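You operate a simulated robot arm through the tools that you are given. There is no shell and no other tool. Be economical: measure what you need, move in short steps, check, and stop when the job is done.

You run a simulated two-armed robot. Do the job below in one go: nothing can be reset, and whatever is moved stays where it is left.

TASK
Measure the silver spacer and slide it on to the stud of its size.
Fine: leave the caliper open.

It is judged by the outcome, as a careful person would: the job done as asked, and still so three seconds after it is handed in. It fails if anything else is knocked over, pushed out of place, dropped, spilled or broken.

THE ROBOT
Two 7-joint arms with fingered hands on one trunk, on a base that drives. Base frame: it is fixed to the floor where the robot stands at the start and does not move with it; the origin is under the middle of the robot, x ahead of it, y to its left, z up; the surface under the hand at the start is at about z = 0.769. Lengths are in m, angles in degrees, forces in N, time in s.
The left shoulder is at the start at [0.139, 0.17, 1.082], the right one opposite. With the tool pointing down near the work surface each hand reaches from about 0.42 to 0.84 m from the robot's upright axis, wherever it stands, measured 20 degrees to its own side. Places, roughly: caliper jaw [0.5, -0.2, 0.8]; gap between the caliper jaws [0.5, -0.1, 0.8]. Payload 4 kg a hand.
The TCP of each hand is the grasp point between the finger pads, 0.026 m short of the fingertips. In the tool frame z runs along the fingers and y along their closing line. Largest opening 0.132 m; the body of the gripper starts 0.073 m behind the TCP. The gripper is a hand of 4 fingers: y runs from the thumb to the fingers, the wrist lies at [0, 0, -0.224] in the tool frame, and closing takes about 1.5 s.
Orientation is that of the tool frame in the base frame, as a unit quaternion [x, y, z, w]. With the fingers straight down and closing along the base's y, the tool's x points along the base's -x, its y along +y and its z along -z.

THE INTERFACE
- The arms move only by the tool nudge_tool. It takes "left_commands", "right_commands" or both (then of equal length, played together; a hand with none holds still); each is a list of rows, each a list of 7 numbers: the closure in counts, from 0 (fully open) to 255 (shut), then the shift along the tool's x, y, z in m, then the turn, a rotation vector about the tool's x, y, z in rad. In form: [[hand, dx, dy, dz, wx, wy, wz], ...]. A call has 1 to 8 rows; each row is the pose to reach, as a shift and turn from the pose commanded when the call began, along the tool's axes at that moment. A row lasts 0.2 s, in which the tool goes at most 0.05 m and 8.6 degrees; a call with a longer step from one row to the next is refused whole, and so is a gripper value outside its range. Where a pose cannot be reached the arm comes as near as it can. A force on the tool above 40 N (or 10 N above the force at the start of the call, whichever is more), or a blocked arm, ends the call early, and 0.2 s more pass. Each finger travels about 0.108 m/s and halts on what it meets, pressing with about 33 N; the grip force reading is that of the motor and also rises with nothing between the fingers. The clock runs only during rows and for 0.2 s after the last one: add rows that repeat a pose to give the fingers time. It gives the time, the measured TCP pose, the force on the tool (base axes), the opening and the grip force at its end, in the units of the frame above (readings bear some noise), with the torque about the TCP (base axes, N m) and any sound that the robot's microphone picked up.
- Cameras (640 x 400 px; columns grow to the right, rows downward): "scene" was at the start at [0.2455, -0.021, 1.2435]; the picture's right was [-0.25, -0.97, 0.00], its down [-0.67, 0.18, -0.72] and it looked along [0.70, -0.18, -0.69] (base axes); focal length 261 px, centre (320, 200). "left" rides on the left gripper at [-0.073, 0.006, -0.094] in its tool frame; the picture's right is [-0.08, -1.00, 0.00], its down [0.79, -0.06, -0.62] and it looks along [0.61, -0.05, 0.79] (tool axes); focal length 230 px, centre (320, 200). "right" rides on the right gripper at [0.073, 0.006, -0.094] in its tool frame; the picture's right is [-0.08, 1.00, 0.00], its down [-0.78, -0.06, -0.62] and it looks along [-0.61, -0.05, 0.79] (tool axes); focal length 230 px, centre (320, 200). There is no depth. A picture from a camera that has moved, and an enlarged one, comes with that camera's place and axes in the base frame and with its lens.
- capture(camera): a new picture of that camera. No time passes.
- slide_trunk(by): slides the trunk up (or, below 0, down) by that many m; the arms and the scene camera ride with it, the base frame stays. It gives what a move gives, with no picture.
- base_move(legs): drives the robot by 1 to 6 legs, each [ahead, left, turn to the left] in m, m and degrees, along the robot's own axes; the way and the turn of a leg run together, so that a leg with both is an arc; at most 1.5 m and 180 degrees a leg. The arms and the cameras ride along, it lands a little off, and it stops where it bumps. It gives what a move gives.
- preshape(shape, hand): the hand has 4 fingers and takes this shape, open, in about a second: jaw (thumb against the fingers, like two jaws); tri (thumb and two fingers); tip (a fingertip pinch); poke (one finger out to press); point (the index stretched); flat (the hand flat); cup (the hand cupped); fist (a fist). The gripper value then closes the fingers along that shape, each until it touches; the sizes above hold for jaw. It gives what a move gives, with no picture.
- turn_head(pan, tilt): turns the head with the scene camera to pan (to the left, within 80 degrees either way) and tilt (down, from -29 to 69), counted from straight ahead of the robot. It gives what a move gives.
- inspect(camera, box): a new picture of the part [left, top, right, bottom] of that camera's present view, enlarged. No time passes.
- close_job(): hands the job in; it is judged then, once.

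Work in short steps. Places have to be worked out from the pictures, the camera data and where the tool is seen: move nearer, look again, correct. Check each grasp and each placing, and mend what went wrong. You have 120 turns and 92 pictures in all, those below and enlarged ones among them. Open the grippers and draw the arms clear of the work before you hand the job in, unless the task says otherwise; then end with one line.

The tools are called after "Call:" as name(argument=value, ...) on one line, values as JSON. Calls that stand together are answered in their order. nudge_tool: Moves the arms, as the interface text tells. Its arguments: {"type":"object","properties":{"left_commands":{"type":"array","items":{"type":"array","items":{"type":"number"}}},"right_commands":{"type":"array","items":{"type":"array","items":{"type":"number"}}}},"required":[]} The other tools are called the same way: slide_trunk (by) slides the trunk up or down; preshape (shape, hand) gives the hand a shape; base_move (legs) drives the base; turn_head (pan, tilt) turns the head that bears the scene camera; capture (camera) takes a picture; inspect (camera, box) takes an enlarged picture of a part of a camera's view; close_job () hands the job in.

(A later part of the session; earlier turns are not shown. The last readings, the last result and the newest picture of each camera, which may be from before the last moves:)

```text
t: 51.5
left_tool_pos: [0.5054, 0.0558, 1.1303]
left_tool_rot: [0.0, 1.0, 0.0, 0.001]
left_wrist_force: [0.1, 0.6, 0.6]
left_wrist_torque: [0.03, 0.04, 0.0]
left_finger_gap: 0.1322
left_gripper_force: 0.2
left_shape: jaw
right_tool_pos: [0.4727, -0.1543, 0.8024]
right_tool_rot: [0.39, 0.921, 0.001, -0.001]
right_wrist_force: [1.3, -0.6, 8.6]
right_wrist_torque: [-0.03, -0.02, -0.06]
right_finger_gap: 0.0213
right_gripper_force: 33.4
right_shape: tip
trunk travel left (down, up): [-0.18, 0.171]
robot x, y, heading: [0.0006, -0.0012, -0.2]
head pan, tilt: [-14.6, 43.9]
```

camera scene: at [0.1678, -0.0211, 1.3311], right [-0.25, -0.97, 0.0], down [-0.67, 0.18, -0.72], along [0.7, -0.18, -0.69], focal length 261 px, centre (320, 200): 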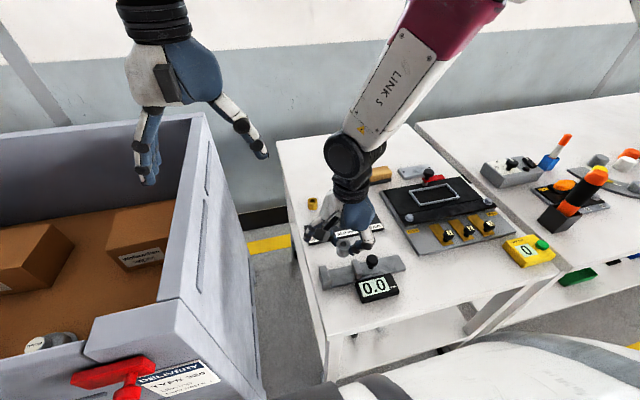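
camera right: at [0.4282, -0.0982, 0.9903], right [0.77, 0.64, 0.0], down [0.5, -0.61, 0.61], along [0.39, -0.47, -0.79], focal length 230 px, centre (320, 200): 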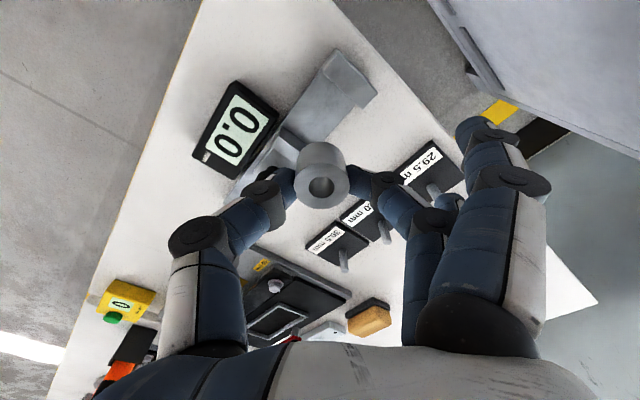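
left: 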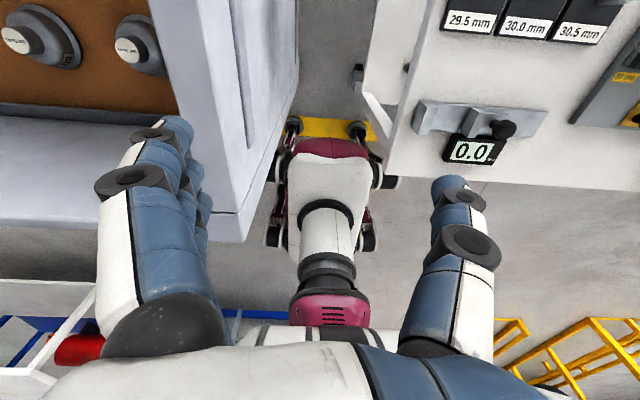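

Touching the bed (8.6 N). I release just enough (~0.042 opening) and rise straight up.

Call:
nudge_tool(right_commands=[[220, 0, 0, -0.001, 0, 0, 0], [195, 0, 0, -0.001, 0, 0, 0], [178, 0, 0, -0.001, 0, 0, 0], [174, 0, 0, -0.001, 0, 0, 0], [174, 0, 0, -0.012, 0, 0, 0], [174, 0, 0, -0.03, 0, 0, 0], [174, 0, 0, -0.06, 0, 0, 0]])

Call:
inspect(camera="right", box=[200, 40, 440, 220])

Call:
inspect(camera="scene", box=[310, 210, 430, 310])

```text
t: 53.1
left_tool_pos: [0.5057, 0.0553, 1.1311]
left_tool_rot: [0.0, 1.0, 0.001, 0.001]
left_wrist_force: [-0.4, 0.1, -0.4]
left_wrist_torque: [0.0, -0.04, 0.0]
left_finger_gap: 0.1318
left_gripper_force: 0.0
left_shape: jaw
right_tool_pos: [0.4727, -0.1544, 0.8614]
right_tool_rot: [0.39, 0.921, 0.002, 0.0]
right_wrist_force: [0.2, 0.9, 0.6]
right_wrist_torque: [0.04, 0.03, 0.02]
right_finger_gap: 0.0417
right_gripper_force: 0.1
right_shape: tip
trunk travel left (down, up): [-0.18, 0.171]
robot x, y, heading: [-0.0038, -0.0025, -0.1]
head pan, tilt: [-14.6, 43.9]
```

```text
2.22 times, centred on (320, 130) of right
camera zoom: at [0.4264, -0.0995, 0.9545], right [0.77, 0.64, 0.0], down [0.5, -0.61, 0.61], along [0.39, -0.47, -0.79], focal length 511 px, centre (320, 356)
```

zoom: 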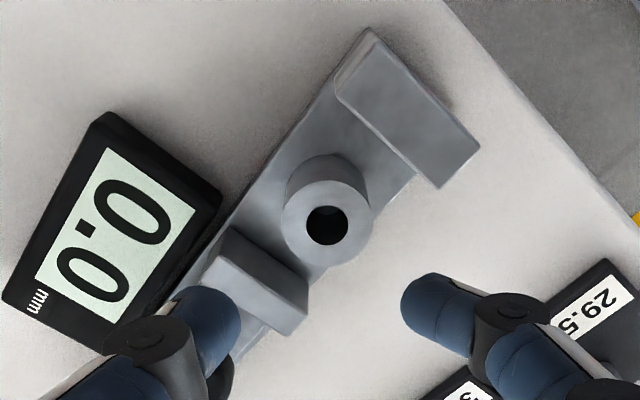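

```text
4.00 times, centred on (370, 260) of scene
camera zoom: at [0.1671, -0.0211, 1.3313], right [-0.25, -0.97, 0.0], down [-0.67, 0.18, -0.72], along [0.7, -0.18, -0.69], focal length 1044 px, centre (120, -40)
```

zoom: 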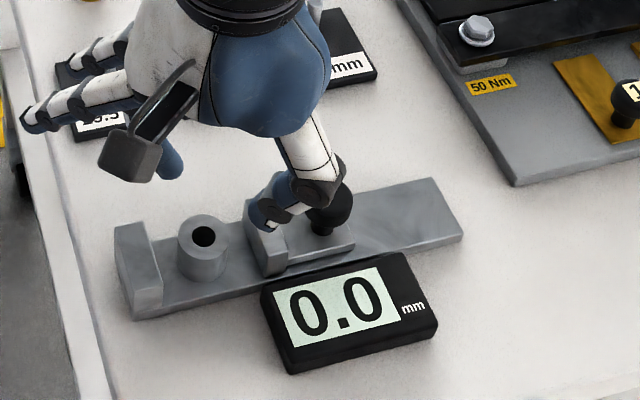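

The spacer stands in the gap at (0.472,-0.151). Now I close the fingertips and carry them to the far (-y) side of the knob at height.

Call:
nudge_tool(right_commands=[[200, 0, 0, -0.02, 0, 0, 0], [230, -0.028, -0.028, -0.02, 0, 0, 0], [255, -0.056, -0.058, -0.02, 0, 0, 0], [255, -0.0846, -0.0866, -0.02, 0, 0, 0], [255, -0.0846, -0.0866, -0.005, 0, 0, 0], [255, -0.0846, -0.0866, 0.01, 0, 0, 0], [255, -0.0846, -0.0866, 0.01, 0, 0, 0]])

Call:
inspect(camera="right", box=[170, 20, 470, 245])

Call:
inspect(camera="scene", box=[310, 200, 450, 310])

```text
t: 54.7
left_tool_pos: [0.5064, 0.0551, 1.1295]
left_tool_rot: [0.0, 1.0, -0.001, 0.0]
left_wrist_force: [0.1, 0.0, -0.5]
left_wrist_torque: [-0.02, -0.02, 0.01]
left_finger_gap: 0.132
left_gripper_force: 0.1
left_shape: jaw
right_tool_pos: [0.4724, -0.2758, 0.8511]
right_tool_rot: [0.388, 0.922, 0.001, -0.001]
right_wrist_force: [-1.0, 0.7, -0.3]
right_wrist_torque: [0.0, -0.01, 0.01]
right_finger_gap: 0.0
right_gripper_force: 33.0
right_shape: tip
trunk travel left (down, up): [-0.18, 0.171]
robot x, y, heading: [-0.0015, 0.0014, -0.1]
head pan, tilt: [-14.6, 43.9]
```

```text
1.78 times, centred on (320, 132) of right
camera zoom: at [0.426, -0.2204, 0.9449], right [0.77, 0.64, 0.0], down [0.5, -0.61, 0.61], along [0.39, -0.47, -0.79], focal length 409 px, centre (320, 320)
```

zoom: 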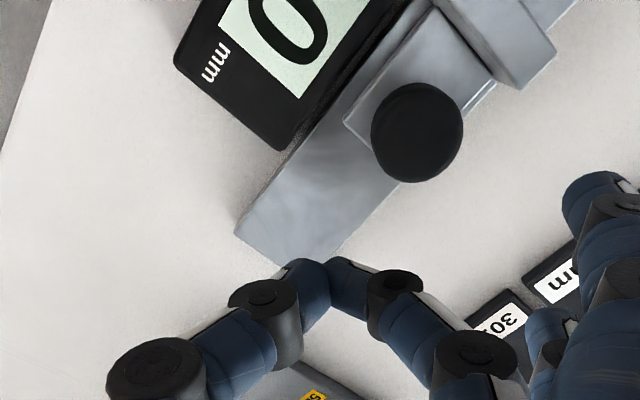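

```text
3.64 times, centred on (380, 255) of scene
camera zoom: at [0.1679, -0.0208, 1.3311], right [-0.25, -0.97, 0.0], down [-0.67, 0.17, -0.72], along [0.7, -0.18, -0.69], focal length 950 px, centre (102, 0)
```

zoom: 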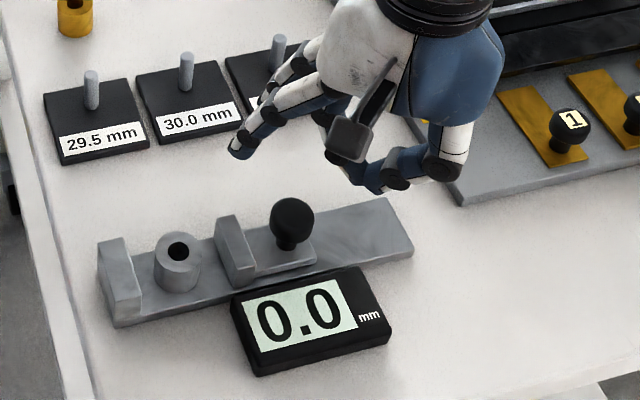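

Knob at (0.472,-0.2255). I lower to z≈0.815 and push +y gradually.

Call:
nudge_tool(right_commands=[[255, 0, 0, 0.018, 0, 0, 0], [255, 0, 0, 0.036, 0, 0, 0], [255, 0.0072, 0.007, 0.036, 0, 0, 0], [255, 0.0143, 0.014, 0.036, 0, 0, 0], [255, 0.0195, 0.019, 0.036, 0, 0, 0], [255, 0.025, 0.0245, 0.036, 0, 0, 0], [255, 0.03, 0.0294, 0.036, 0, 0, 0]])

Call:
inspect(camera="scene", box=[310, 200, 450, 310])

```text
t: 56.3
left_tool_pos: [0.5055, 0.056, 1.1297]
left_tool_rot: [0.0, 1.0, 0.0, 0.0]
left_wrist_force: [-0.7, 0.2, 0.4]
left_wrist_torque: [0.0, -0.01, 0.03]
left_finger_gap: 0.1318
left_gripper_force: 0.1
left_shape: jaw
right_tool_pos: [0.4709, -0.2334, 0.8153]
right_tool_rot: [0.389, 0.921, 0.001, 0.0]
right_wrist_force: [1.5, -0.9, -0.9]
right_wrist_torque: [-0.04, 0.01, -0.03]
right_finger_gap: 0.0001
right_gripper_force: 33.4
right_shape: tip
trunk travel left (down, up): [-0.18, 0.171]
robot x, y, heading: [0.002, -0.0005, 0.1]
head pan, tilt: [-14.6, 43.9]
```

```text
3.64 times, centred on (380, 255) of scene
camera zoom: at [0.1683, -0.021, 1.331], right [-0.25, -0.97, 0.0], down [-0.67, 0.17, -0.72], along [0.7, -0.18, -0.69], focal length 950 px, centre (102, 0)
```

zoom: 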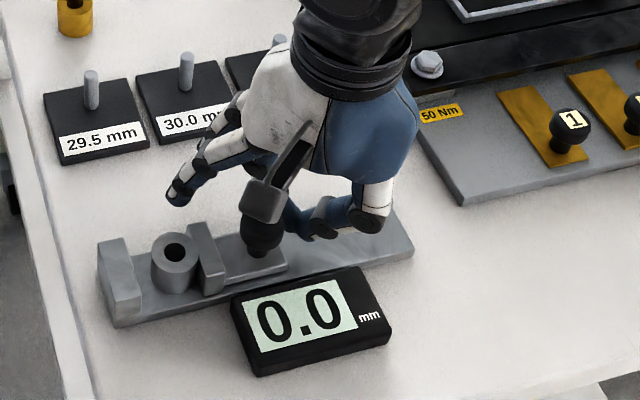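

The jaw slides easily with little force and is now near the spacer. I continue +y in small steps.

Call:
nudge_tool(right_commands=[[255, 0.0035, 0.0035, 0, 0, 0, 0], [255, 0.007, 0.007, 0, 0, 0, 0], [255, 0.0105, 0.0103, 0, 0, 0, 0], [255, 0.014, 0.0137, 0, 0, 0, 0], [255, 0.014, 0.0137, 0, 0, 0, 0]])

Call:
inspect(camera="scene", box=[310, 200, 450, 310])

```text
t: 57.5
left_tool_pos: [0.5068, 0.0535, 1.13]
left_tool_rot: [-0.001, 1.0, -0.001, 0.0]
left_wrist_force: [0.4, -0.8, 0.3]
left_wrist_torque: [-0.04, 0.01, -0.02]
left_finger_gap: 0.1315
left_gripper_force: 0.1
left_shape: jaw
right_tool_pos: [0.4709, -0.2159, 0.8145]
right_tool_rot: [0.389, 0.921, 0.002, 0.0]
right_wrist_force: [4.8, -13.1, 2.3]
right_wrist_torque: [-0.02, -0.09, -0.18]
right_finger_gap: 0.0001
right_gripper_force: 32.6
right_shape: tip
trunk travel left (down, up): [-0.18, 0.171]
robot x, y, heading: [-0.0023, 0.0007, 0.3]
head pan, tilt: [-14.6, 43.9]
```

```text
3.64 times, centred on (380, 255) of scene
camera zoom: at [0.1682, -0.0224, 1.3311], right [-0.25, -0.97, 0.0], down [-0.67, 0.18, -0.72], along [0.7, -0.18, -0.69], focal length 950 px, centre (102, 0)
```

zoom: 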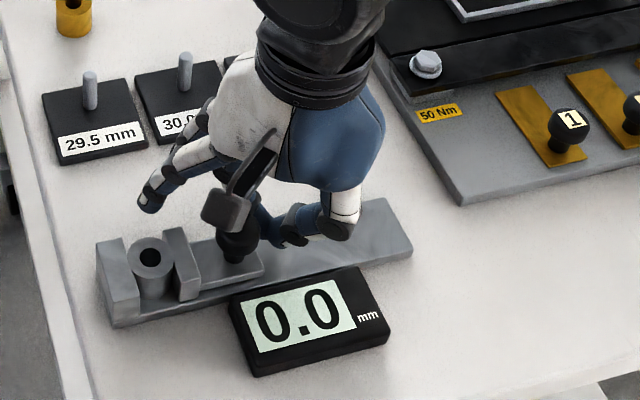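

The jaws appear closed on the spacer (13 N). The display still shows 0.0; I press slightly more and hold.

Call:
nudge_tool(right_commands=[[255, 0.0015, 0.0015, 0, 0, 0, 0], [255, 0.0015, 0.0015, 0, 0, 0, 0], [255, 0.0015, 0.0015, 0, 0, 0, 0], [255, 0.0015, 0.0015, 0, 0, 0, 0], [255, 0.0015, 0.0015, 0, 0, 0, 0]])

Call:
inspect(camera="scene", box=[320, 220, 420, 300])

```text
t: 58.7
left_tool_pos: [0.5069, 0.0535, 1.1296]
left_tool_rot: [-0.001, 1.0, 0.0, 0.0]
left_wrist_force: [-0.1, 0.5, 0.2]
left_wrist_torque: [0.01, -0.01, 0.02]
left_finger_gap: 0.1318
left_gripper_force: 0.0
left_shape: jaw
right_tool_pos: [0.4724, -0.215, 0.8132]
right_tool_rot: [0.388, 0.922, 0.001, 0.0]
right_wrist_force: [12.6, -26.5, 8.9]
right_wrist_torque: [-0.02, -0.18, -0.43]
right_finger_gap: 0.0
right_gripper_force: 32.9
right_shape: tip
trunk travel left (down, up): [-0.18, 0.171]
robot x, y, heading: [-0.0001, 0.0016, -0.5]
head pan, tilt: [-14.6, 43.9]
```

```text
5.00 times, centred on (370, 260) of scene
camera zoom: at [0.1686, -0.0234, 1.331], right [-0.25, -0.97, 0.0], down [-0.67, 0.18, -0.72], along [0.7, -0.18, -0.69], focal length 1306 px, centre (70, -100)
```

zoom: 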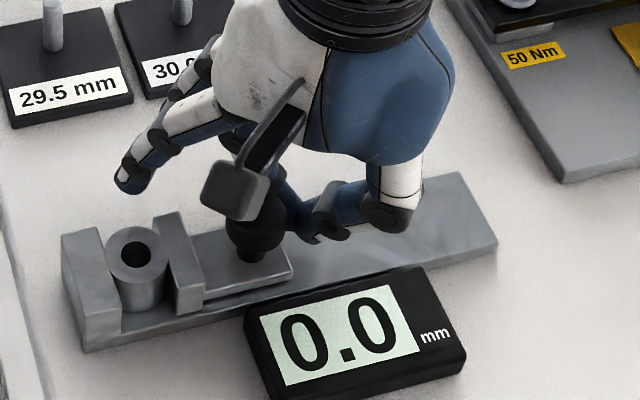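

Still 0.0 at 26 N. I back the hand off and see whether the reading appears once the jaw is left to rest.

Call:
nudge_tool(right_commands=[[255, -0.005, -0.005, 0, 0, 0, 0], [255, -0.012, -0.012, 0, 0, 0, 0], [255, -0.022, -0.022, 0, 0, 0, 0], [255, -0.022, -0.022, -0.03, 0, 0, 0], [255, -0.022, -0.022, -0.06, 0, 0, 0]])

Call:
inspect(camera="scene", box=[320, 220, 420, 300])

Call:
inspect(camera="right", box=[280, 0, 480, 150])

```text
t: 59.9
left_tool_pos: [0.5064, 0.0572, 1.1314]
left_tool_rot: [0.0, 1.0, -0.001, 0.0]
left_wrist_force: [-0.4, 0.7, -0.2]
left_wrist_torque: [-0.03, 0.03, -0.01]
left_finger_gap: 0.132
left_gripper_force: 0.1
left_shape: jaw
right_tool_pos: [0.4687, -0.2436, 0.8754]
right_tool_rot: [0.389, 0.921, 0.001, -0.002]
right_wrist_force: [-0.3, -0.8, 0.4]
right_wrist_torque: [0.03, -0.01, 0.0]
right_finger_gap: 0.0001
right_gripper_force: 33.2
right_shape: tip
trunk travel left (down, up): [-0.18, 0.171]
robot x, y, heading: [-0.0008, 0.0005, 0.1]
head pan, tilt: [-14.6, 43.9]
```

```text
5.00 times, centred on (370, 260) of scene
camera zoom: at [0.1676, -0.0211, 1.3312], right [-0.25, -0.97, 0.0], down [-0.67, 0.18, -0.72], along [0.7, -0.18, -0.69], focal length 1306 px, centre (70, -100)
```

zoom: 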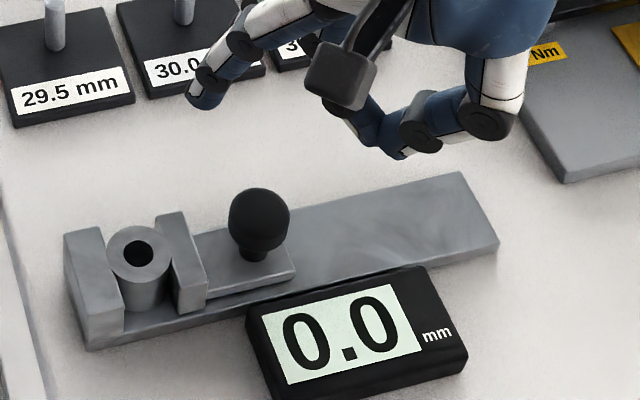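

```text
2.67 times, centred on (380, 75) of right
camera zoom: at [0.4224, -0.1888, 0.9682], right [0.77, 0.64, 0.0], down [0.51, -0.61, 0.61], along [0.39, -0.47, -0.79], focal length 614 px, centre (160, 533)
```

zoom: 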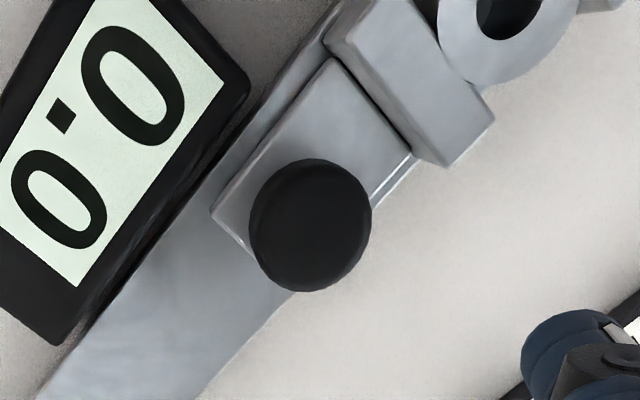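

The reading is still 0.0. I move the right camera over the jaws to see if the spacer is truly touching both faces.

Call:
nudge_tool(right_commands=[[255, 0.02, 0.02, -0.02, 0, 0, 0], [255, 0.045, 0.045, -0.025, 0, 0, 0], [255, 0.062, 0.062, -0.025, 0, 0, 0], [255, 0.062, 0.062, -0.025, 0, 0, 0]])

Call:
inspect(camera="right", box=[240, 40, 440, 190])

```text
t: 60.9
left_tool_pos: [0.5079, 0.055, 1.1293]
left_tool_rot: [0.0, 1.0, 0.0, -0.001]
left_wrist_force: [0.6, 0.0, -0.3]
left_wrist_torque: [0.06, 0.03, -0.01]
left_finger_gap: 0.1318
left_gripper_force: 0.0
left_shape: jaw
right_tool_pos: [0.4701, -0.155, 0.9001]
right_tool_rot: [0.389, 0.921, 0.002, -0.001]
right_wrist_force: [-0.6, -0.1, 0.4]
right_wrist_torque: [0.02, 0.02, 0.0]
right_finger_gap: 0.0001
right_gripper_force: 33.3
right_shape: tip
trunk travel left (down, up): [-0.18, 0.171]
robot x, y, heading: [-0.0005, 0.0, 0.3]
head pan, tilt: [-14.6, 43.9]
```

```text
2.67 times, centred on (340, 115) of right
camera zoom: at [0.4243, -0.1007, 0.9936], right [0.77, 0.64, 0.0], down [0.5, -0.61, 0.61], along [0.39, -0.47, -0.79], focal length 614 px, centre (267, 427)
```

zoom: 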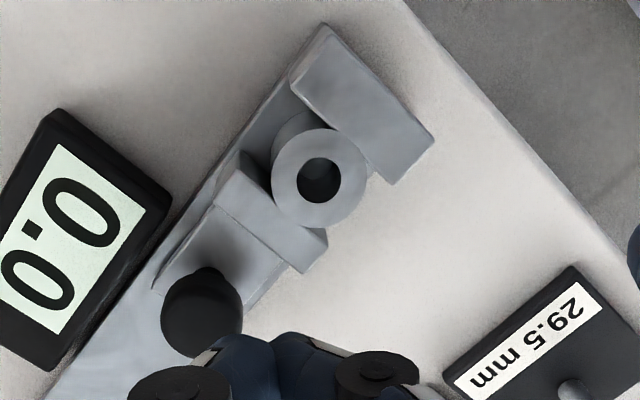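

Geometrically it is clamped (gap ≈0.029–0.030). Perhaps the gauge wants a steady moderate squeeze, so I go back to the knob, slightly shifted in x, and press gently.

Call:
nudge_tool(right_commands=[[255, -0.03, -0.032, 0, 0, 0, 0], [255, -0.0608, -0.0651, 0, 0, 0, 0], [255, -0.0608, -0.0651, 0.04, 0, 0, 0], [255, -0.0608, -0.0651, 0.085, 0, 0, 0], [255, -0.054, -0.0585, 0.085, 0, 0, 0], [255, -0.047, -0.0515, 0.085, 0, 0, 0], [255, -0.044, -0.0485, 0.085, 0, 0, 0], [255, -0.044, -0.0485, 0.085, 0, 0, 0]])

```text
t: 62.7
left_tool_pos: [0.5059, 0.0543, 1.1297]
left_tool_rot: [0.0, 1.0, -0.001, 0.0]
left_wrist_force: [-0.2, -0.6, -0.1]
left_wrist_torque: [0.0, -0.03, -0.03]
left_finger_gap: 0.1319
left_gripper_force: 0.1
left_shape: jaw
right_tool_pos: [0.4668, -0.2229, 0.8149]
right_tool_rot: [0.389, 0.921, 0.0, -0.001]
right_wrist_force: [1.1, -2.9, 0.9]
right_wrist_torque: [0.0, 0.01, -0.1]
right_finger_gap: 0.0002
right_gripper_force: 33.4
right_shape: tip
trunk travel left (down, up): [-0.18, 0.171]
robot x, y, heading: [0.0, 0.0001, 0.1]
head pan, tilt: [-14.6, 43.9]
```

Touching at 3 N. I add 2 mm, hold for a second and look.

Call:
nudge_tool(right_commands=[[255, 0.001, 0.001, 0, 0, 0, 0], [255, 0.002, 0.002, 0, 0, 0, 0], [255, 0.003, 0.003, 0, 0, 0, 0], [255, 0.003, 0.003, 0, 0, 0, 0], [255, 0.003, 0.003, 0, 0, 0, 0], [255, 0.003, 0.003, 0, 0, 0, 0]])

Call:
inspect(camera="scene", box=[320, 225, 400, 295])

```text
t: 64.1
left_tool_pos: [0.5065, 0.0549, 1.1305]
left_tool_rot: [0.0, 1.0, 0.0, 0.0]
left_wrist_force: [0.5, -0.9, -0.7]
left_wrist_torque: [0.0, -0.01, -0.02]
left_finger_gap: 0.1318
left_gripper_force: 0.0
left_shape: jaw
right_tool_pos: [0.4672, -0.2196, 0.8147]
right_tool_rot: [0.389, 0.921, 0.001, -0.001]
right_wrist_force: [2.6, -9.1, 1.1]
right_wrist_torque: [0.0, -0.04, -0.19]
right_finger_gap: 0.0
right_gripper_force: 33.1
right_shape: tip
trunk travel left (down, up): [-0.18, 0.171]
robot x, y, heading: [-0.0013, 0.0017, -0.3]
head pan, tilt: [-14.6, 43.9]
```

```text
5.71 times, centred on (360, 260) of scene
camera zoom: at [0.1683, -0.0219, 1.331], right [-0.25, -0.97, 0.0], down [-0.67, 0.18, -0.72], along [0.7, -0.18, -0.69], focal length 1492 px, centre (91, -143)
```

zoom: 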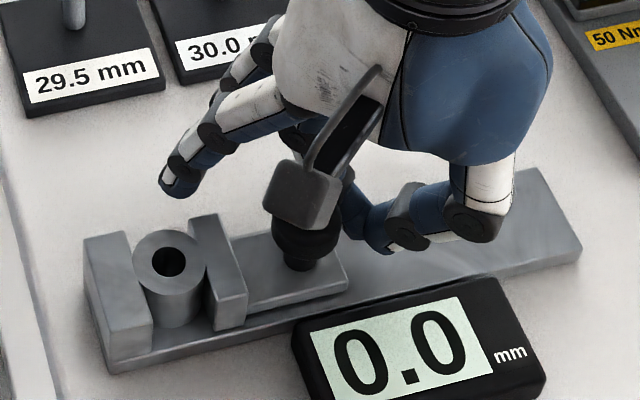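

Still 0.0 at 9 N. I try a firmer, longer squeeze with a straight y push.

Call:
nudge_tool(right_commands=[[255, 0.002, 0.001, 0, 0, 0, 0], [255, 0.0035, 0.0025, 0, 0, 0, 0], [255, 0.0045, 0.0035, 0, 0, 0, 0], [255, 0.0045, 0.0035, 0, 0, 0, 0], [255, 0.0045, 0.0035, 0, 0, 0, 0], [255, 0.0045, 0.0035, 0, 0, 0, 0], [255, 0.0045, 0.0035, 0, 0, 0, 0], [255, 0.0045, 0.0035, 0, 0, 0, 0]])

Call:
inspect(camera="scene", box=[320, 225, 400, 295])

```text
t: 65.0
left_tool_pos: [0.5062, 0.0534, 1.13]
left_tool_rot: [0.001, 1.0, -0.001, 0.001]
left_wrist_force: [-0.2, 0.4, -0.9]
left_wrist_torque: [-0.01, -0.02, -0.02]
left_finger_gap: 0.132
left_gripper_force: 0.2
left_shape: jaw
right_tool_pos: [0.468, -0.2176, 0.8148]
right_tool_rot: [0.393, 0.92, -0.001, 0.003]
right_wrist_force: [8.1, -17.5, -3.6]
right_wrist_torque: [-0.08, 0.0, -0.35]
right_finger_gap: 0.0003
right_gripper_force: 33.2
right_shape: tip
trunk travel left (down, up): [-0.18, 0.171]
robot x, y, heading: [-0.002, -0.0009, -0.2]
head pan, tilt: [-14.6, 43.9]
stopped in row 4 (right hand): the force on the tool passed its limit at 41 N (the readings are from after the stop); the commanded pose is now the measured one
```

```text
5.71 times, centred on (360, 260) of scene
camera zoom: at [0.1691, -0.0225, 1.3308], right [-0.25, -0.97, 0.0], down [-0.67, 0.18, -0.72], along [0.7, -0.18, -0.69], focal length 1492 px, centre (91, -143)
```

zoom: 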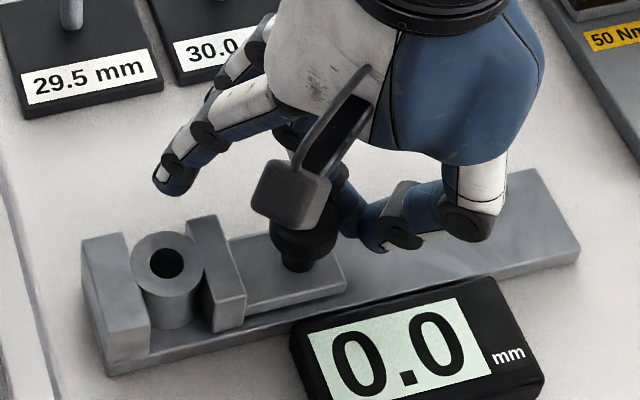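

Perhaps the gauge needs a longer steady hold. The hand is now pressing with ~17 N; I simply hold still for several seconds.

Call:
nudge_tool(right_commands=[[255, 0, 0, 0, 0, 0, 0], [255, 0, 0, 0, 0, 0, 0], [255, 0, 0, 0, 0, 0, 0], [255, 0, 0, 0, 0, 0, 0], [255, 0, 0, 0, 0, 0, 0], [255, 0, 0, 0, 0, 0, 0], [255, 0, 0, 0, 0, 0, 0], [255, 0, 0, 0, 0, 0, 0]])

Call:
nudge_tool(right_commands=[[255, 0, 0, 0, 0, 0, 0], [255, 0, 0, 0, 0, 0, 0], [255, 0, 0, 0, 0, 0, 0], [255, 0, 0, 0, 0, 0, 0], [255, 0, 0, 0, 0, 0, 0], [255, 0, 0, 0, 0, 0, 0], [255, 0, 0, 0, 0, 0, 0], [255, 0, 0, 0, 0, 0, 0]])

Call:
inspect(camera="scene", box=[320, 225, 400, 295])

```text
t: 66.8
left_tool_pos: [0.5083, 0.0531, 1.1288]
left_tool_rot: [0.001, 1.0, 0.001, -0.001]
left_wrist_force: [0.3, 0.1, 0.4]
left_wrist_torque: [0.0, 0.01, -0.05]
left_finger_gap: 0.1321
left_gripper_force: 0.1
left_shape: jaw
right_tool_pos: [0.4697, -0.2161, 0.8133]
right_tool_rot: [0.391, 0.92, 0.0, 0.001]
right_wrist_force: [20.1, -27.2, 2.1]
right_wrist_torque: [-0.06, -0.08, -0.64]
right_finger_gap: 0.0
right_gripper_force: 33.3
right_shape: tip
trunk travel left (down, up): [-0.18, 0.171]
robot x, y, heading: [0.0004, -0.0002, -0.1]
head pan, tilt: [-14.6, 43.9]
```

```text
t: 68.6
left_tool_pos: [0.509, 0.0519, 1.1305]
left_tool_rot: [0.0, 1.0, 0.001, -0.001]
left_wrist_force: [-0.2, -0.2, -0.3]
left_wrist_torque: [-0.01, -0.02, 0.02]
left_finger_gap: 0.1318
left_gripper_force: 0.1
left_shape: jaw
right_tool_pos: [0.4689, -0.2168, 0.8145]
right_tool_rot: [0.391, 0.92, 0.0, 0.0]
right_wrist_force: [20.6, -26.4, 3.7]
right_wrist_torque: [-0.04, -0.08, -0.73]
right_finger_gap: 0.0002
right_gripper_force: 33.0
right_shape: tip
trunk travel left (down, up): [-0.18, 0.171]
robot x, y, heading: [-0.0009, 0.0001, -0.3]
head pan, tilt: [-14.6, 43.9]
```

```text
5.71 times, centred on (360, 260) of scene
camera zoom: at [0.17, -0.0241, 1.3308], right [-0.25, -0.97, 0.0], down [-0.67, 0.18, -0.72], along [0.7, -0.18, -0.69], focal length 1492 px, centre (91, -143)
```

zoom: 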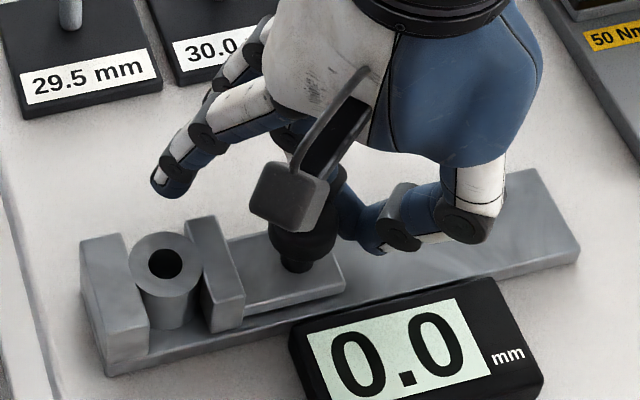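

Still nothing. I back the right hand well away and use the left hand's camera to look at the clamp from the far side.

Call:
nudge_tool(right_commands=[[255, -0.008, -0.008, 0, 0, 0, 0], [255, -0.022, -0.022, -0.005, 0, 0, 0], [255, -0.022, -0.022, -0.05, 0, 0, 0], [255, -0.022, -0.022, -0.095, 0, 0, 0], [255, -0.053, -0.053, -0.11, 0, 0, 0], [255, -0.085, -0.085, -0.11, 0, 0, 0], [255, -0.117, -0.117, -0.11, 0, 0, 0], [255, -0.145, -0.145, -0.11, 0, 0, 0]])

Call:
nudge_tool(left_commands=[[0, -0.008, -0.03, 0.025, 0, 0, 0], [0, -0.016, -0.06, 0.05, 0, 0, 0], [0, -0.024, -0.09, 0.075, 0, 0, 0], [0, -0.032, -0.12, 0.1, 0, 0, 0], [0, -0.04, -0.145, 0.13, 0, 0, 0], [0, -0.05, -0.17, 0.16, 0, 0, 0], [0, -0.055, -0.185, 0.195, 0, 0, 0], [0, -0.055, -0.185, 0.195, 0, 0, 0]])

Call:
inspect(camera="left", box=[240, 110, 400, 230])

```text
t: 70.4
left_tool_pos: [0.5068, 0.0548, 1.13]
left_tool_rot: [0.001, 1.0, 0.0, 0.0]
left_wrist_force: [-0.6, 0.5, -0.9]
left_wrist_torque: [0.0, 0.01, -0.01]
left_finger_gap: 0.1318
left_gripper_force: 0.0
left_shape: jaw
right_tool_pos: [0.4587, -0.4205, 0.9231]
right_tool_rot: [0.39, 0.921, 0.0, 0.001]
right_wrist_force: [-1.0, -0.3, -0.3]
right_wrist_torque: [0.0, -0.03, 0.02]
right_finger_gap: 0.0
right_gripper_force: 33.0
right_shape: tip
trunk travel left (down, up): [-0.18, 0.171]
robot x, y, heading: [-0.0022, -0.0011, -0.1]
head pan, tilt: [-14.6, 43.9]
```

```text
t: 72.4
left_tool_pos: [0.5979, -0.0967, 0.9588]
left_tool_rot: [-0.048, 0.999, -0.026, 0.004]
left_wrist_force: [0.0, 0.3, -0.3]
left_wrist_torque: [0.0, 0.01, -0.04]
left_finger_gap: 0.1317
left_gripper_force: 0.1
left_shape: jaw
right_tool_pos: [0.4586, -0.4189, 0.9238]
right_tool_rot: [0.391, 0.921, -0.001, 0.001]
right_wrist_force: [0.6, 1.0, 0.2]
right_wrist_torque: [-0.04, 0.01, 0.01]
right_finger_gap: 0.0
right_gripper_force: 33.5
right_shape: tip
trunk travel left (down, up): [-0.18, 0.171]
robot x, y, heading: [-0.0003, -0.0005, -0.1]
head pan, tilt: [-14.6, 43.9]
stopped in row 8 (left hand): the arm was blocked; the commanded pose is now the measured one
```

```text
3.33 times, centred on (320, 170) of left
camera zoom: at [0.6692, -0.0787, 1.0505], right [0.17, -0.98, 0.05], down [-0.78, -0.1, 0.61], along [-0.6, -0.15, -0.79], focal length 767 px, centre (320, 300)
```

zoom: 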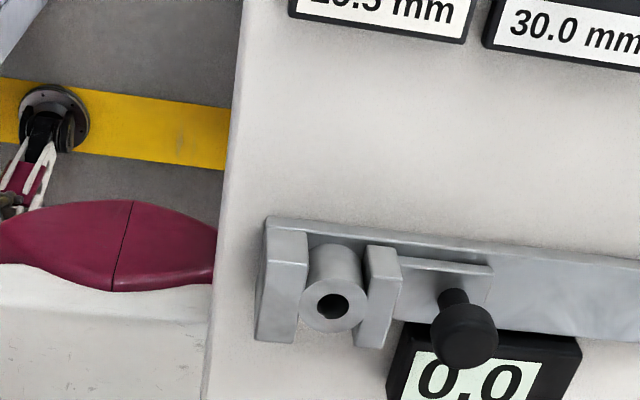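

The left arm stopped at its limit (nothing touched as far as forces show). I zoom tightly on the jaws.

Call:
inspect(camera="left", box=[312, 172, 364, 216])

```text
9.09 times, centred on (338, 194) of left
camera zoom: at [0.6692, -0.0787, 1.0505], right [0.17, -0.98, 0.05], down [-0.78, -0.1, 0.61], along [-0.6, -0.15, -0.79], focal length 2092 px, centre (156, 254)
```

zoom: 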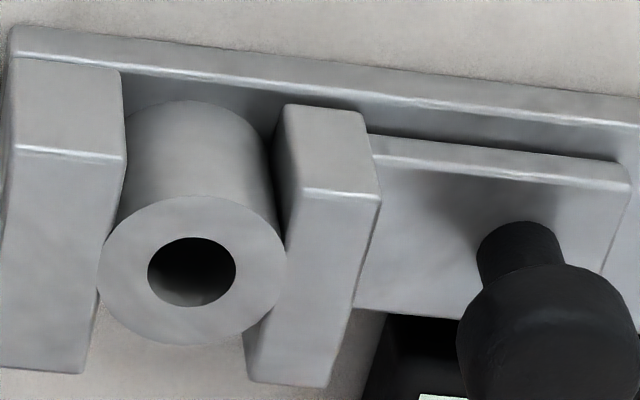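

The spacer sits square between both jaws. I bring the left arm back out of the way and the right hand to the knob again, this time centred on the knob in x, for a very gentle squeeze.

Call:
nudge_tool(left_commands=[[0, 0.005, 0.02, -0.04, 0, 0, 0], [0, 0.015, 0.045, -0.075, 0, 0, 0], [0, 0.03, 0.075, -0.105, 0, 0, 0], [0, 0.045, 0.105, -0.13, 0, 0, 0], [0, 0.06, 0.135, -0.15, 0, 0, 0], [0, 0.075, 0.155, -0.165, 0, 0, 0], [0, 0.075, 0.155, -0.165, 0, 0, 0], [0, 0.075, 0.155, -0.165, 0, 0, 0]], right_commands=[[255, 0, 0, 0, 0, 0, 0], [255, 0.03, 0.029, 0, 0, 0, 0], [255, 0.06, 0.058, 0, 0, 0, 0], [255, 0.09, 0.087, 0, 0, 0, 0], [255, 0.115, 0.112, 0.02, 0, 0, 0], [255, 0.115, 0.112, 0.06, 0, 0, 0], [255, 0.115, 0.112, 0.1, 0, 0, 0], [255, 0.115, 0.112, 0.108, 0, 0, 0]])

```text
t: 74.2
left_tool_pos: [0.5052, 0.056, 1.1123]
left_tool_rot: [-0.045, 0.999, -0.025, 0.006]
left_wrist_force: [0.1, -0.2, 0.2]
left_wrist_torque: [0.02, -0.01, 0.0]
left_finger_gap: 0.1319
left_gripper_force: 0.1
left_shape: jaw
right_tool_pos: [0.4593, -0.2576, 0.8142]
right_tool_rot: [0.39, 0.921, 0.0, 0.001]
right_wrist_force: [0.3, 0.9, 0.5]
right_wrist_torque: [-0.02, -0.01, -0.01]
right_finger_gap: 0.0
right_gripper_force: 32.8
right_shape: tip
trunk travel left (down, up): [-0.18, 0.171]
robot x, y, heading: [-0.0001, -0.0002, -0.0]
head pan, tilt: [-14.6, 43.9]
```

In position. I advance +y about 0.03 m in fine steps and read the force.

Call:
nudge_tool(right_commands=[[255, 0.008, 0.0078, 0, 0, 0, 0], [255, 0.014, 0.0137, 0, 0, 0, 0], [255, 0.019, 0.0186, 0, 0, 0, 0], [255, 0.022, 0.0215, 0, 0, 0, 0], [255, 0.0235, 0.023, 0, 0, 0, 0], [255, 0.0235, 0.023, 0, 0, 0, 0]])

```text
t: 75.6
left_tool_pos: [0.5058, 0.0559, 1.1123]
left_tool_rot: [-0.043, 0.999, -0.024, 0.006]
left_wrist_force: [0.8, -0.4, -1.4]
left_wrist_torque: [0.02, 0.01, 0.01]
left_finger_gap: 0.1321
left_gripper_force: 0.0
left_shape: jaw
right_tool_pos: [0.4606, -0.2269, 0.8137]
right_tool_rot: [0.391, 0.92, 0.0, 0.001]
right_wrist_force: [-0.3, -7.2, -0.9]
right_wrist_torque: [-0.05, 0.03, -0.13]
right_finger_gap: 0.0
right_gripper_force: 32.9
right_shape: tip
trunk travel left (down, up): [-0.18, 0.171]
robot x, y, heading: [-0.0008, -0.0016, -0.1]
head pan, tilt: [-14.6, 43.9]
```

Now a clean -7.2 N along y. I look at the display.

Call:
inspect(camera="scene", box=[320, 225, 400, 295])

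```text
5.71 times, centred on (360, 260) of scene
camera zoom: at [0.1682, -0.0224, 1.331], right [-0.25, -0.97, 0.0], down [-0.67, 0.18, -0.72], along [0.7, -0.18, -0.69], focal length 1492 px, centre (91, -143)
```

zoom: 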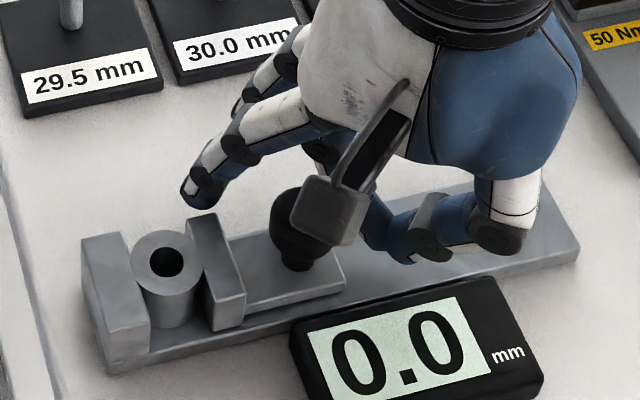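

Still 0.0. With this clean alignment I raise the squeeze to ~25–30 N and hold.

Call:
nudge_tool(right_commands=[[255, 0.001, 0.001, 0, 0, 0, 0], [255, 0.0018, 0.0018, 0, 0, 0, 0], [255, 0.0018, 0.0018, 0, 0, 0, 0], [255, 0.0018, 0.0018, 0, 0, 0, 0], [255, 0.0018, 0.0018, 0, 0, 0, 0], [255, 0.0018, 0.0018, 0, 0, 0, 0]])

```text
t: 77.0
left_tool_pos: [0.5058, 0.054, 1.1107]
left_tool_rot: [-0.043, 0.999, -0.023, 0.005]
left_wrist_force: [-0.2, -0.3, 0.5]
left_wrist_torque: [-0.01, 0.02, -0.01]
left_finger_gap: 0.1321
left_gripper_force: 0.0
left_shape: jaw
right_tool_pos: [0.4596, -0.2256, 0.8156]
right_tool_rot: [0.391, 0.92, 0.0, 0.001]
right_wrist_force: [8.5, -24.6, -0.8]
right_wrist_torque: [-0.01, 0.0, -0.51]
right_finger_gap: 0.0
right_gripper_force: 32.7
right_shape: tip
trunk travel left (down, up): [-0.18, 0.171]
robot x, y, heading: [0.0018, -0.0041, -0.3]
head pan, tilt: [-14.6, 43.9]
```

Call:
inspect(camera="scene", box=[320, 225, 400, 295])

```text
5.71 times, centred on (360, 260) of scene
camera zoom: at [0.169, -0.0241, 1.3309], right [-0.25, -0.97, 0.0], down [-0.67, 0.18, -0.72], along [0.7, -0.18, -0.69], focal length 1492 px, centre (91, -143)
```

zoom: 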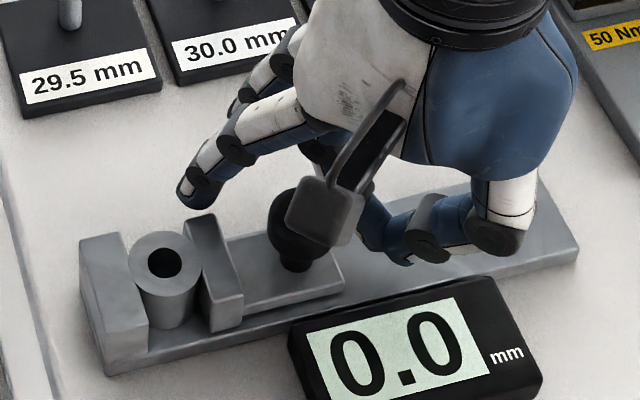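

Display remains 0.0 even under a firm clean clamp. There is a yellow unit with a green button and a "mm"-like label nearby; I inspect it.

Call:
inspect(camera="scene", box=[490, 220, 570, 275])

```text
7.27 times, centred on (530, 248) of scene
camera zoom: at [0.169, -0.0241, 1.3309], right [-0.25, -0.97, 0.0], down [-0.67, 0.18, -0.72], along [0.7, -0.18, -0.69], focal length 1899 px, centre (-1207, -146)
```

zoom: 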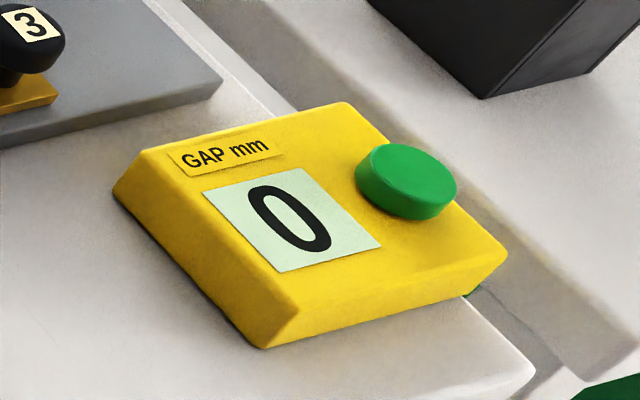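

The GAP unit belongs to another fixture; I leave it. Contact readings put the knob (jaw centreline) at x≈0.466 while the spacer is at ≈0.472, so it may be off-centre for the gauge. I'll grip the knob ball, open the jaw, and reseat the spacer. First rise and go above the knob.

Call:
nudge_tool(right_commands=[[255, -0.0086, -0.0084, 0, 0, 0, 0], [255, -0.0086, -0.0084, -0.03, 0, 0, 0], [200, -0.0086, -0.0084, -0.06, 0, 0, 0], [165, 0.0145, 0.0231, -0.06, 0, 0, 0], [165, 0.0145, 0.0231, -0.06, 0, 0, 0], [165, 0.0145, 0.0231, -0.06, 0, 0, 0]])

Call:
inspect(camera="right", box=[200, 60, 440, 240])

```text
t: 78.4
left_tool_pos: [0.5054, 0.0564, 1.112]
left_tool_rot: [-0.045, 0.999, -0.024, 0.005]
left_wrist_force: [0.3, 0.1, -1.4]
left_wrist_torque: [-0.02, 0.0, -0.02]
left_finger_gap: 0.1318
left_gripper_force: 0.1
left_shape: jaw
right_tool_pos: [0.467, -0.1968, 0.8746]
right_tool_rot: [0.391, 0.921, 0.0, 0.001]
right_wrist_force: [0.0, -0.2, 0.4]
right_wrist_torque: [-0.01, -0.02, 0.03]
right_finger_gap: 0.0462
right_gripper_force: 0.0
right_shape: tip
trunk travel left (down, up): [-0.18, 0.171]
robot x, y, heading: [0.0005, 0.0007, 0.0]
head pan, tilt: [-14.6, 43.9]
```

```text
2.22 times, centred on (320, 150) of right
camera zoom: at [0.4213, -0.1422, 0.968], right [0.77, 0.64, 0.0], down [0.5, -0.61, 0.62], along [0.39, -0.48, -0.79], focal length 511 px, centre (320, 311)
```

zoom: 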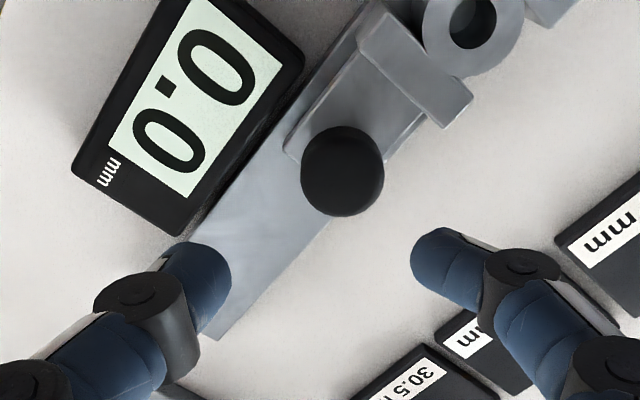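

Knob is 7 mm further along tool y. I correct, go down over the ball and grip it.

Call:
nudge_tool(right_commands=[[165, 0.004, 0.007, 0.015, 0, 0, 0], [165, 0.004, 0.007, 0.035, 0, 0, 0], [165, 0.004, 0.007, 0.055, 0, 0, 0], [190, 0.004, 0.007, 0.055, 0, 0, 0], [215, 0.004, 0.007, 0.055, 0, 0, 0], [235, 0.004, 0.007, 0.055, 0, 0, 0], [235, 0.004, 0.007, 0.055, 0, 0, 0]])

```text
t: 80.0
left_tool_pos: [0.5059, 0.0568, 1.1125]
left_tool_rot: [-0.045, 0.999, -0.024, 0.006]
left_wrist_force: [0.4, 0.3, -0.9]
left_wrist_torque: [0.0, 0.01, 0.01]
left_finger_gap: 0.1319
left_gripper_force: 0.0
left_shape: jaw
right_tool_pos: [0.4682, -0.1891, 0.8202]
right_tool_rot: [0.391, 0.92, -0.001, 0.001]
right_wrist_force: [-0.1, 0.8, -3.7]
right_wrist_torque: [0.04, -0.07, -0.09]
right_finger_gap: 0.0201
right_gripper_force: 33.1
right_shape: tip
trunk travel left (down, up): [-0.18, 0.171]
robot x, y, heading: [-0.0017, -0.0006, 0.1]
head pan, tilt: [-14.6, 43.9]
```

The knob is held (0.020). I drag it -y by 30 mm to open the jaw.

Call:
nudge_tool(right_commands=[[235, -0.0058, -0.0056, 0, 0, 0, 0], [235, -0.0115, -0.0112, 0, 0, 0, 0], [235, -0.0165, -0.016, 0, 0, 0, 0], [235, -0.0208, -0.0203, 0, 0, 0, 0], [235, -0.0208, -0.0203, 0, 0, 0, 0]])

```text
t: 81.2
left_tool_pos: [0.5048, 0.0567, 1.1129]
left_tool_rot: [-0.044, 0.999, -0.024, 0.006]
left_wrist_force: [-0.6, 0.3, 0.9]
left_wrist_torque: [-0.02, -0.03, 0.01]
left_finger_gap: 0.132
left_gripper_force: 0.0
left_shape: jaw
right_tool_pos: [0.4669, -0.2182, 0.8203]
right_tool_rot: [0.391, 0.92, 0.0, 0.001]
right_wrist_force: [-2.0, 1.1, 4.1]
right_wrist_torque: [0.03, -0.01, -0.07]
right_finger_gap: 0.0208
right_gripper_force: 32.9
right_shape: tip
trunk travel left (down, up): [-0.18, 0.171]
robot x, y, heading: [-0.0019, -0.001, -0.0]
head pan, tilt: [-14.6, 43.9]
```

The jaw is open. The spacer stands against the fixed jaw, so I need a gripping line closer to x; I release, rise, and drive back 0.12 m so that a ~72° yaw becomes reachable.

Call:
nudge_tool(right_commands=[[200, 0, 0, 0, 0, 0, 0], [165, 0, 0, 0, 0, 0, 0], [165, 0, 0, 0, 0, 0, 0], [165, 0, 0, -0.03, 0, 0, 0], [165, 0, 0, -0.07, 0, 0, 0], [165, 0, 0, -0.11, 0, 0, 0]])

Call:
base_move(legs=[[-0.12, 0, 0]])

Call:
nudge_tool(right_commands=[[165, 0, 0, 0, 0, 0, 0.12], [165, 0, 0, 0, 0, 0, 0.24], [165, 0, 0, 0, 0, 0, 0.36], [165, 0, 0, 0, 0, 0, 0.46], [165, 0, 0, 0, 0, 0, 0.46]])

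```text
t: 82.6
left_tool_pos: [0.505, 0.0559, 1.113]
left_tool_rot: [-0.045, 0.999, -0.024, 0.007]
left_wrist_force: [-0.5, 0.5, -0.7]
left_wrist_torque: [0.01, -0.02, 0.04]
left_finger_gap: 0.1318
left_gripper_force: 0.0
left_shape: jaw
right_tool_pos: [0.4662, -0.2156, 0.9341]
right_tool_rot: [0.391, 0.92, 0.0, 0.0]
right_wrist_force: [0.4, 0.4, -0.5]
right_wrist_torque: [-0.01, 0.01, 0.02]
right_finger_gap: 0.0461
right_gripper_force: 0.2
right_shape: tip
trunk travel left (down, up): [-0.18, 0.171]
robot x, y, heading: [0.0027, -0.0013, -0.1]
head pan, tilt: [-14.6, 43.9]
```

```text
t: 83.9
left_tool_pos: [0.3838, 0.0554, 1.1136]
left_tool_rot: [-0.043, 0.999, -0.025, 0.006]
left_wrist_force: [-0.1, -0.3, -0.5]
left_wrist_torque: [-0.02, -0.01, 0.0]
left_finger_gap: 0.1319
left_gripper_force: 0.0
left_shape: jaw
right_tool_pos: [0.3449, -0.2156, 0.9332]
right_tool_rot: [0.391, 0.921, 0.0, 0.0]
right_wrist_force: [0.5, 0.4, 0.5]
right_wrist_torque: [0.01, -0.04, -0.02]
right_finger_gap: 0.0462
right_gripper_force: 0.1
right_shape: tip
trunk travel left (down, up): [-0.18, 0.171]
robot x, y, heading: [-0.1182, -0.002, -0.3]
head pan, tilt: [-14.6, 43.9]
```

```text
t: 85.1
left_tool_pos: [0.3846, 0.0556, 1.1126]
left_tool_rot: [-0.043, 0.999, -0.024, 0.006]
left_wrist_force: [-0.2, 0.3, 0.6]
left_wrist_torque: [0.01, -0.01, 0.0]
left_finger_gap: 0.132
left_gripper_force: 0.0
left_shape: jaw
right_tool_pos: [0.3479, -0.2684, 0.9328]
right_tool_rot: [0.589, 0.808, 0.002, 0.0]
right_wrist_force: [-0.6, -0.3, -0.6]
right_wrist_torque: [0.0, -0.03, -0.01]
right_finger_gap: 0.0462
right_gripper_force: 0.0
right_shape: tip
right hand out of reach, approached as far as the arm can: row 3, 4, 5
trunk travel left (down, up): [-0.18, 0.171]
robot x, y, heading: [-0.12, -0.0002, 0.1]
head pan, tilt: [-14.6, 43.9]
```

Yaw 72° reached. I now move out over the spacer.

Call:
nudge_tool(right_commands=[[150, 0, 0.04, 0, 0, 0, 0], [150, 0.02, 0.08, 0, 0, 0, 0], [150, 0.05, 0.115, 0, 0, 0, 0], [150, 0.075, 0.145, 0.01, 0, 0, 0], [150, 0.09, 0.158, 0.02, 0, 0, 0], [150, 0.09, 0.158, 0.03, 0, 0, 0], [150, 0.09, 0.158, 0.03, 0, 0, 0]])

Call:
inspect(camera="right", box=[180, 40, 460, 240])

```text
t: 86.7
left_tool_pos: [0.386, 0.0549, 1.1121]
left_tool_rot: [-0.043, 0.999, -0.025, 0.004]
left_wrist_force: [0.1, 0.5, -0.4]
left_wrist_torque: [-0.01, 0.01, 0.05]
left_finger_gap: 0.1318
left_gripper_force: 0.0
left_shape: jaw
right_tool_pos: [0.5062, -0.2114, 0.9045]
right_tool_rot: [0.569, 0.823, 0.009, -0.01]
right_wrist_force: [0.5, -0.5, -0.6]
right_wrist_torque: [-0.02, 0.02, -0.02]
right_finger_gap: 0.0538
right_gripper_force: 0.0
right_shape: tip
right hand out of reach, approached as far as the arm can: row 1, 2, 3, 4, 5, 6, 7
trunk travel left (down, up): [-0.18, 0.171]
robot x, y, heading: [-0.1201, -0.0015, -0.3]
head pan, tilt: [-14.6, 43.9]
```

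```text
2.00 times, centred on (320, 140) of right
camera zoom: at [0.4873, -0.1444, 1.0012], right [0.96, 0.28, 0.0], down [0.23, -0.77, 0.6], along [0.17, -0.57, -0.8], focal length 460 px, centre (320, 320)
```

zoom: 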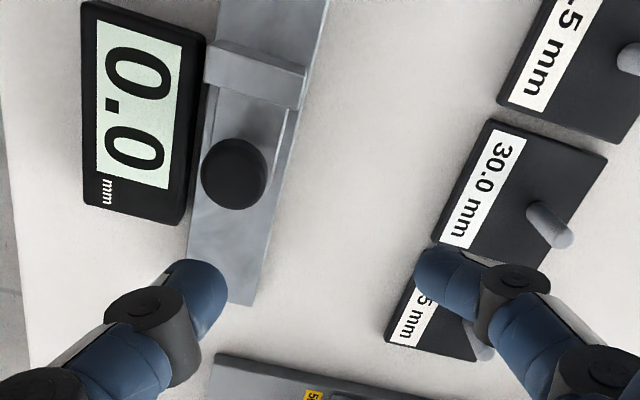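

The yaw limit bites further left. Instead I'll return to 46° yaw and drag the spacer away from the fixed jaw by seating one fingertip in its bore (small hand opening). First rotate back.

Call:
nudge_tool(right_commands=[[200, 0, 0, 0, 0, 0, -0.11], [215, 0, 0, 0, 0, 0, -0.22], [215, 0, 0, 0, 0, 0, -0.33], [215, 0, 0, 0, 0, 0, -0.4], [215, 0, 0, 0, 0, 0, -0.4]])

```text
t: 87.9
left_tool_pos: [0.3843, 0.0551, 1.1126]
left_tool_rot: [-0.043, 0.999, -0.024, 0.006]
left_wrist_force: [-0.4, -0.8, -0.6]
left_wrist_torque: [-0.01, 0.0, 0.0]
left_finger_gap: 0.1316
left_gripper_force: 0.1
left_shape: jaw
right_tool_pos: [0.5067, -0.2131, 0.9015]
right_tool_rot: [0.393, 0.919, 0.009, -0.008]
right_wrist_force: [0.4, 0.7, -0.4]
right_wrist_torque: [0.05, 0.0, 0.03]
right_finger_gap: 0.0212
right_gripper_force: 0.1
right_shape: tip
trunk travel left (down, up): [-0.18, 0.171]
robot x, y, heading: [-0.122, 0.0012, -0.4]
head pan, tilt: [-14.6, 43.9]
```

I move above so that the finger tip is over the bore and take a look.

Call:
nudge_tool(right_commands=[[215, 0.03, 0.004, 0, 0, 0, 0], [215, 0.06, 0.008, 0.01, 0, 0, 0], [215, 0.083, 0.0117, 0.03, 0, 0, 0], [215, 0.083, 0.0117, 0.052, 0, 0, 0], [215, 0.083, 0.0117, 0.052, 0, 0, 0]])

Call:
inspect(camera="right", box=[200, 60, 440, 240])

```text
t: 89.1
left_tool_pos: [0.3847, 0.055, 1.1134]
left_tool_rot: [-0.041, 0.999, -0.025, 0.005]
left_wrist_force: [0.0, 0.0, 0.2]
left_wrist_torque: [0.01, 0.01, -0.01]
left_finger_gap: 0.132
left_gripper_force: 0.1
left_shape: jaw
right_tool_pos: [0.4573, -0.1439, 0.8505]
right_tool_rot: [0.393, 0.919, 0.01, -0.009]
right_wrist_force: [-0.6, 0.3, -0.3]
right_wrist_torque: [-0.02, -0.01, -0.02]
right_finger_gap: 0.021
right_gripper_force: 0.1
right_shape: tip
trunk travel left (down, up): [-0.18, 0.171]
robot x, y, heading: [-0.1217, 0.0012, -0.0]
head pan, tilt: [-14.6, 43.9]
```

```text
2.22 times, centred on (320, 150) of right
camera zoom: at [0.4133, -0.0901, 0.9455], right [0.77, 0.63, 0.01], down [0.5, -0.62, 0.6], along [0.38, -0.46, -0.8], focal length 511 px, centre (320, 311)
```

zoom: 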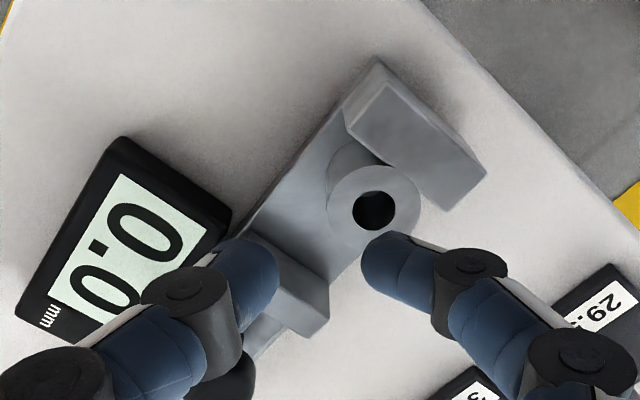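

The fingertip needs −5.5 mm along tool x to sit over the bore. I shift, descend and press lightly until contact.

Call:
nudge_tool(right_commands=[[215, -0.0055, 0.0005, 0.012, 0, 0, 0], [215, -0.0055, 0.0005, 0.024, 0, 0, 0], [215, -0.0055, 0.0005, 0.029, 0, 0, 0], [215, -0.0055, 0.0005, 0.032, 0, 0, 0], [215, -0.0055, 0.0005, 0.032, 0, 0, 0]])

```text
t: 90.3
left_tool_pos: [0.3837, 0.0555, 1.1133]
left_tool_rot: [-0.043, 0.999, -0.025, 0.006]
left_wrist_force: [-0.4, 0.3, 0.3]
left_wrist_torque: [-0.01, -0.01, -0.02]
left_finger_gap: 0.1318
left_gripper_force: 0.0
left_shape: jaw
right_tool_pos: [0.4618, -0.1467, 0.8211]
right_tool_rot: [0.394, 0.919, 0.011, -0.008]
right_wrist_force: [2.7, 2.4, 12.6]
right_wrist_torque: [0.14, -0.26, 0.0]
right_finger_gap: 0.0234
right_gripper_force: 0.0
right_shape: tip
trunk travel left (down, up): [-0.18, 0.171]
robot x, y, heading: [-0.1217, -0.0009, -0.3]
head pan, tilt: [-14.6, 43.9]
```

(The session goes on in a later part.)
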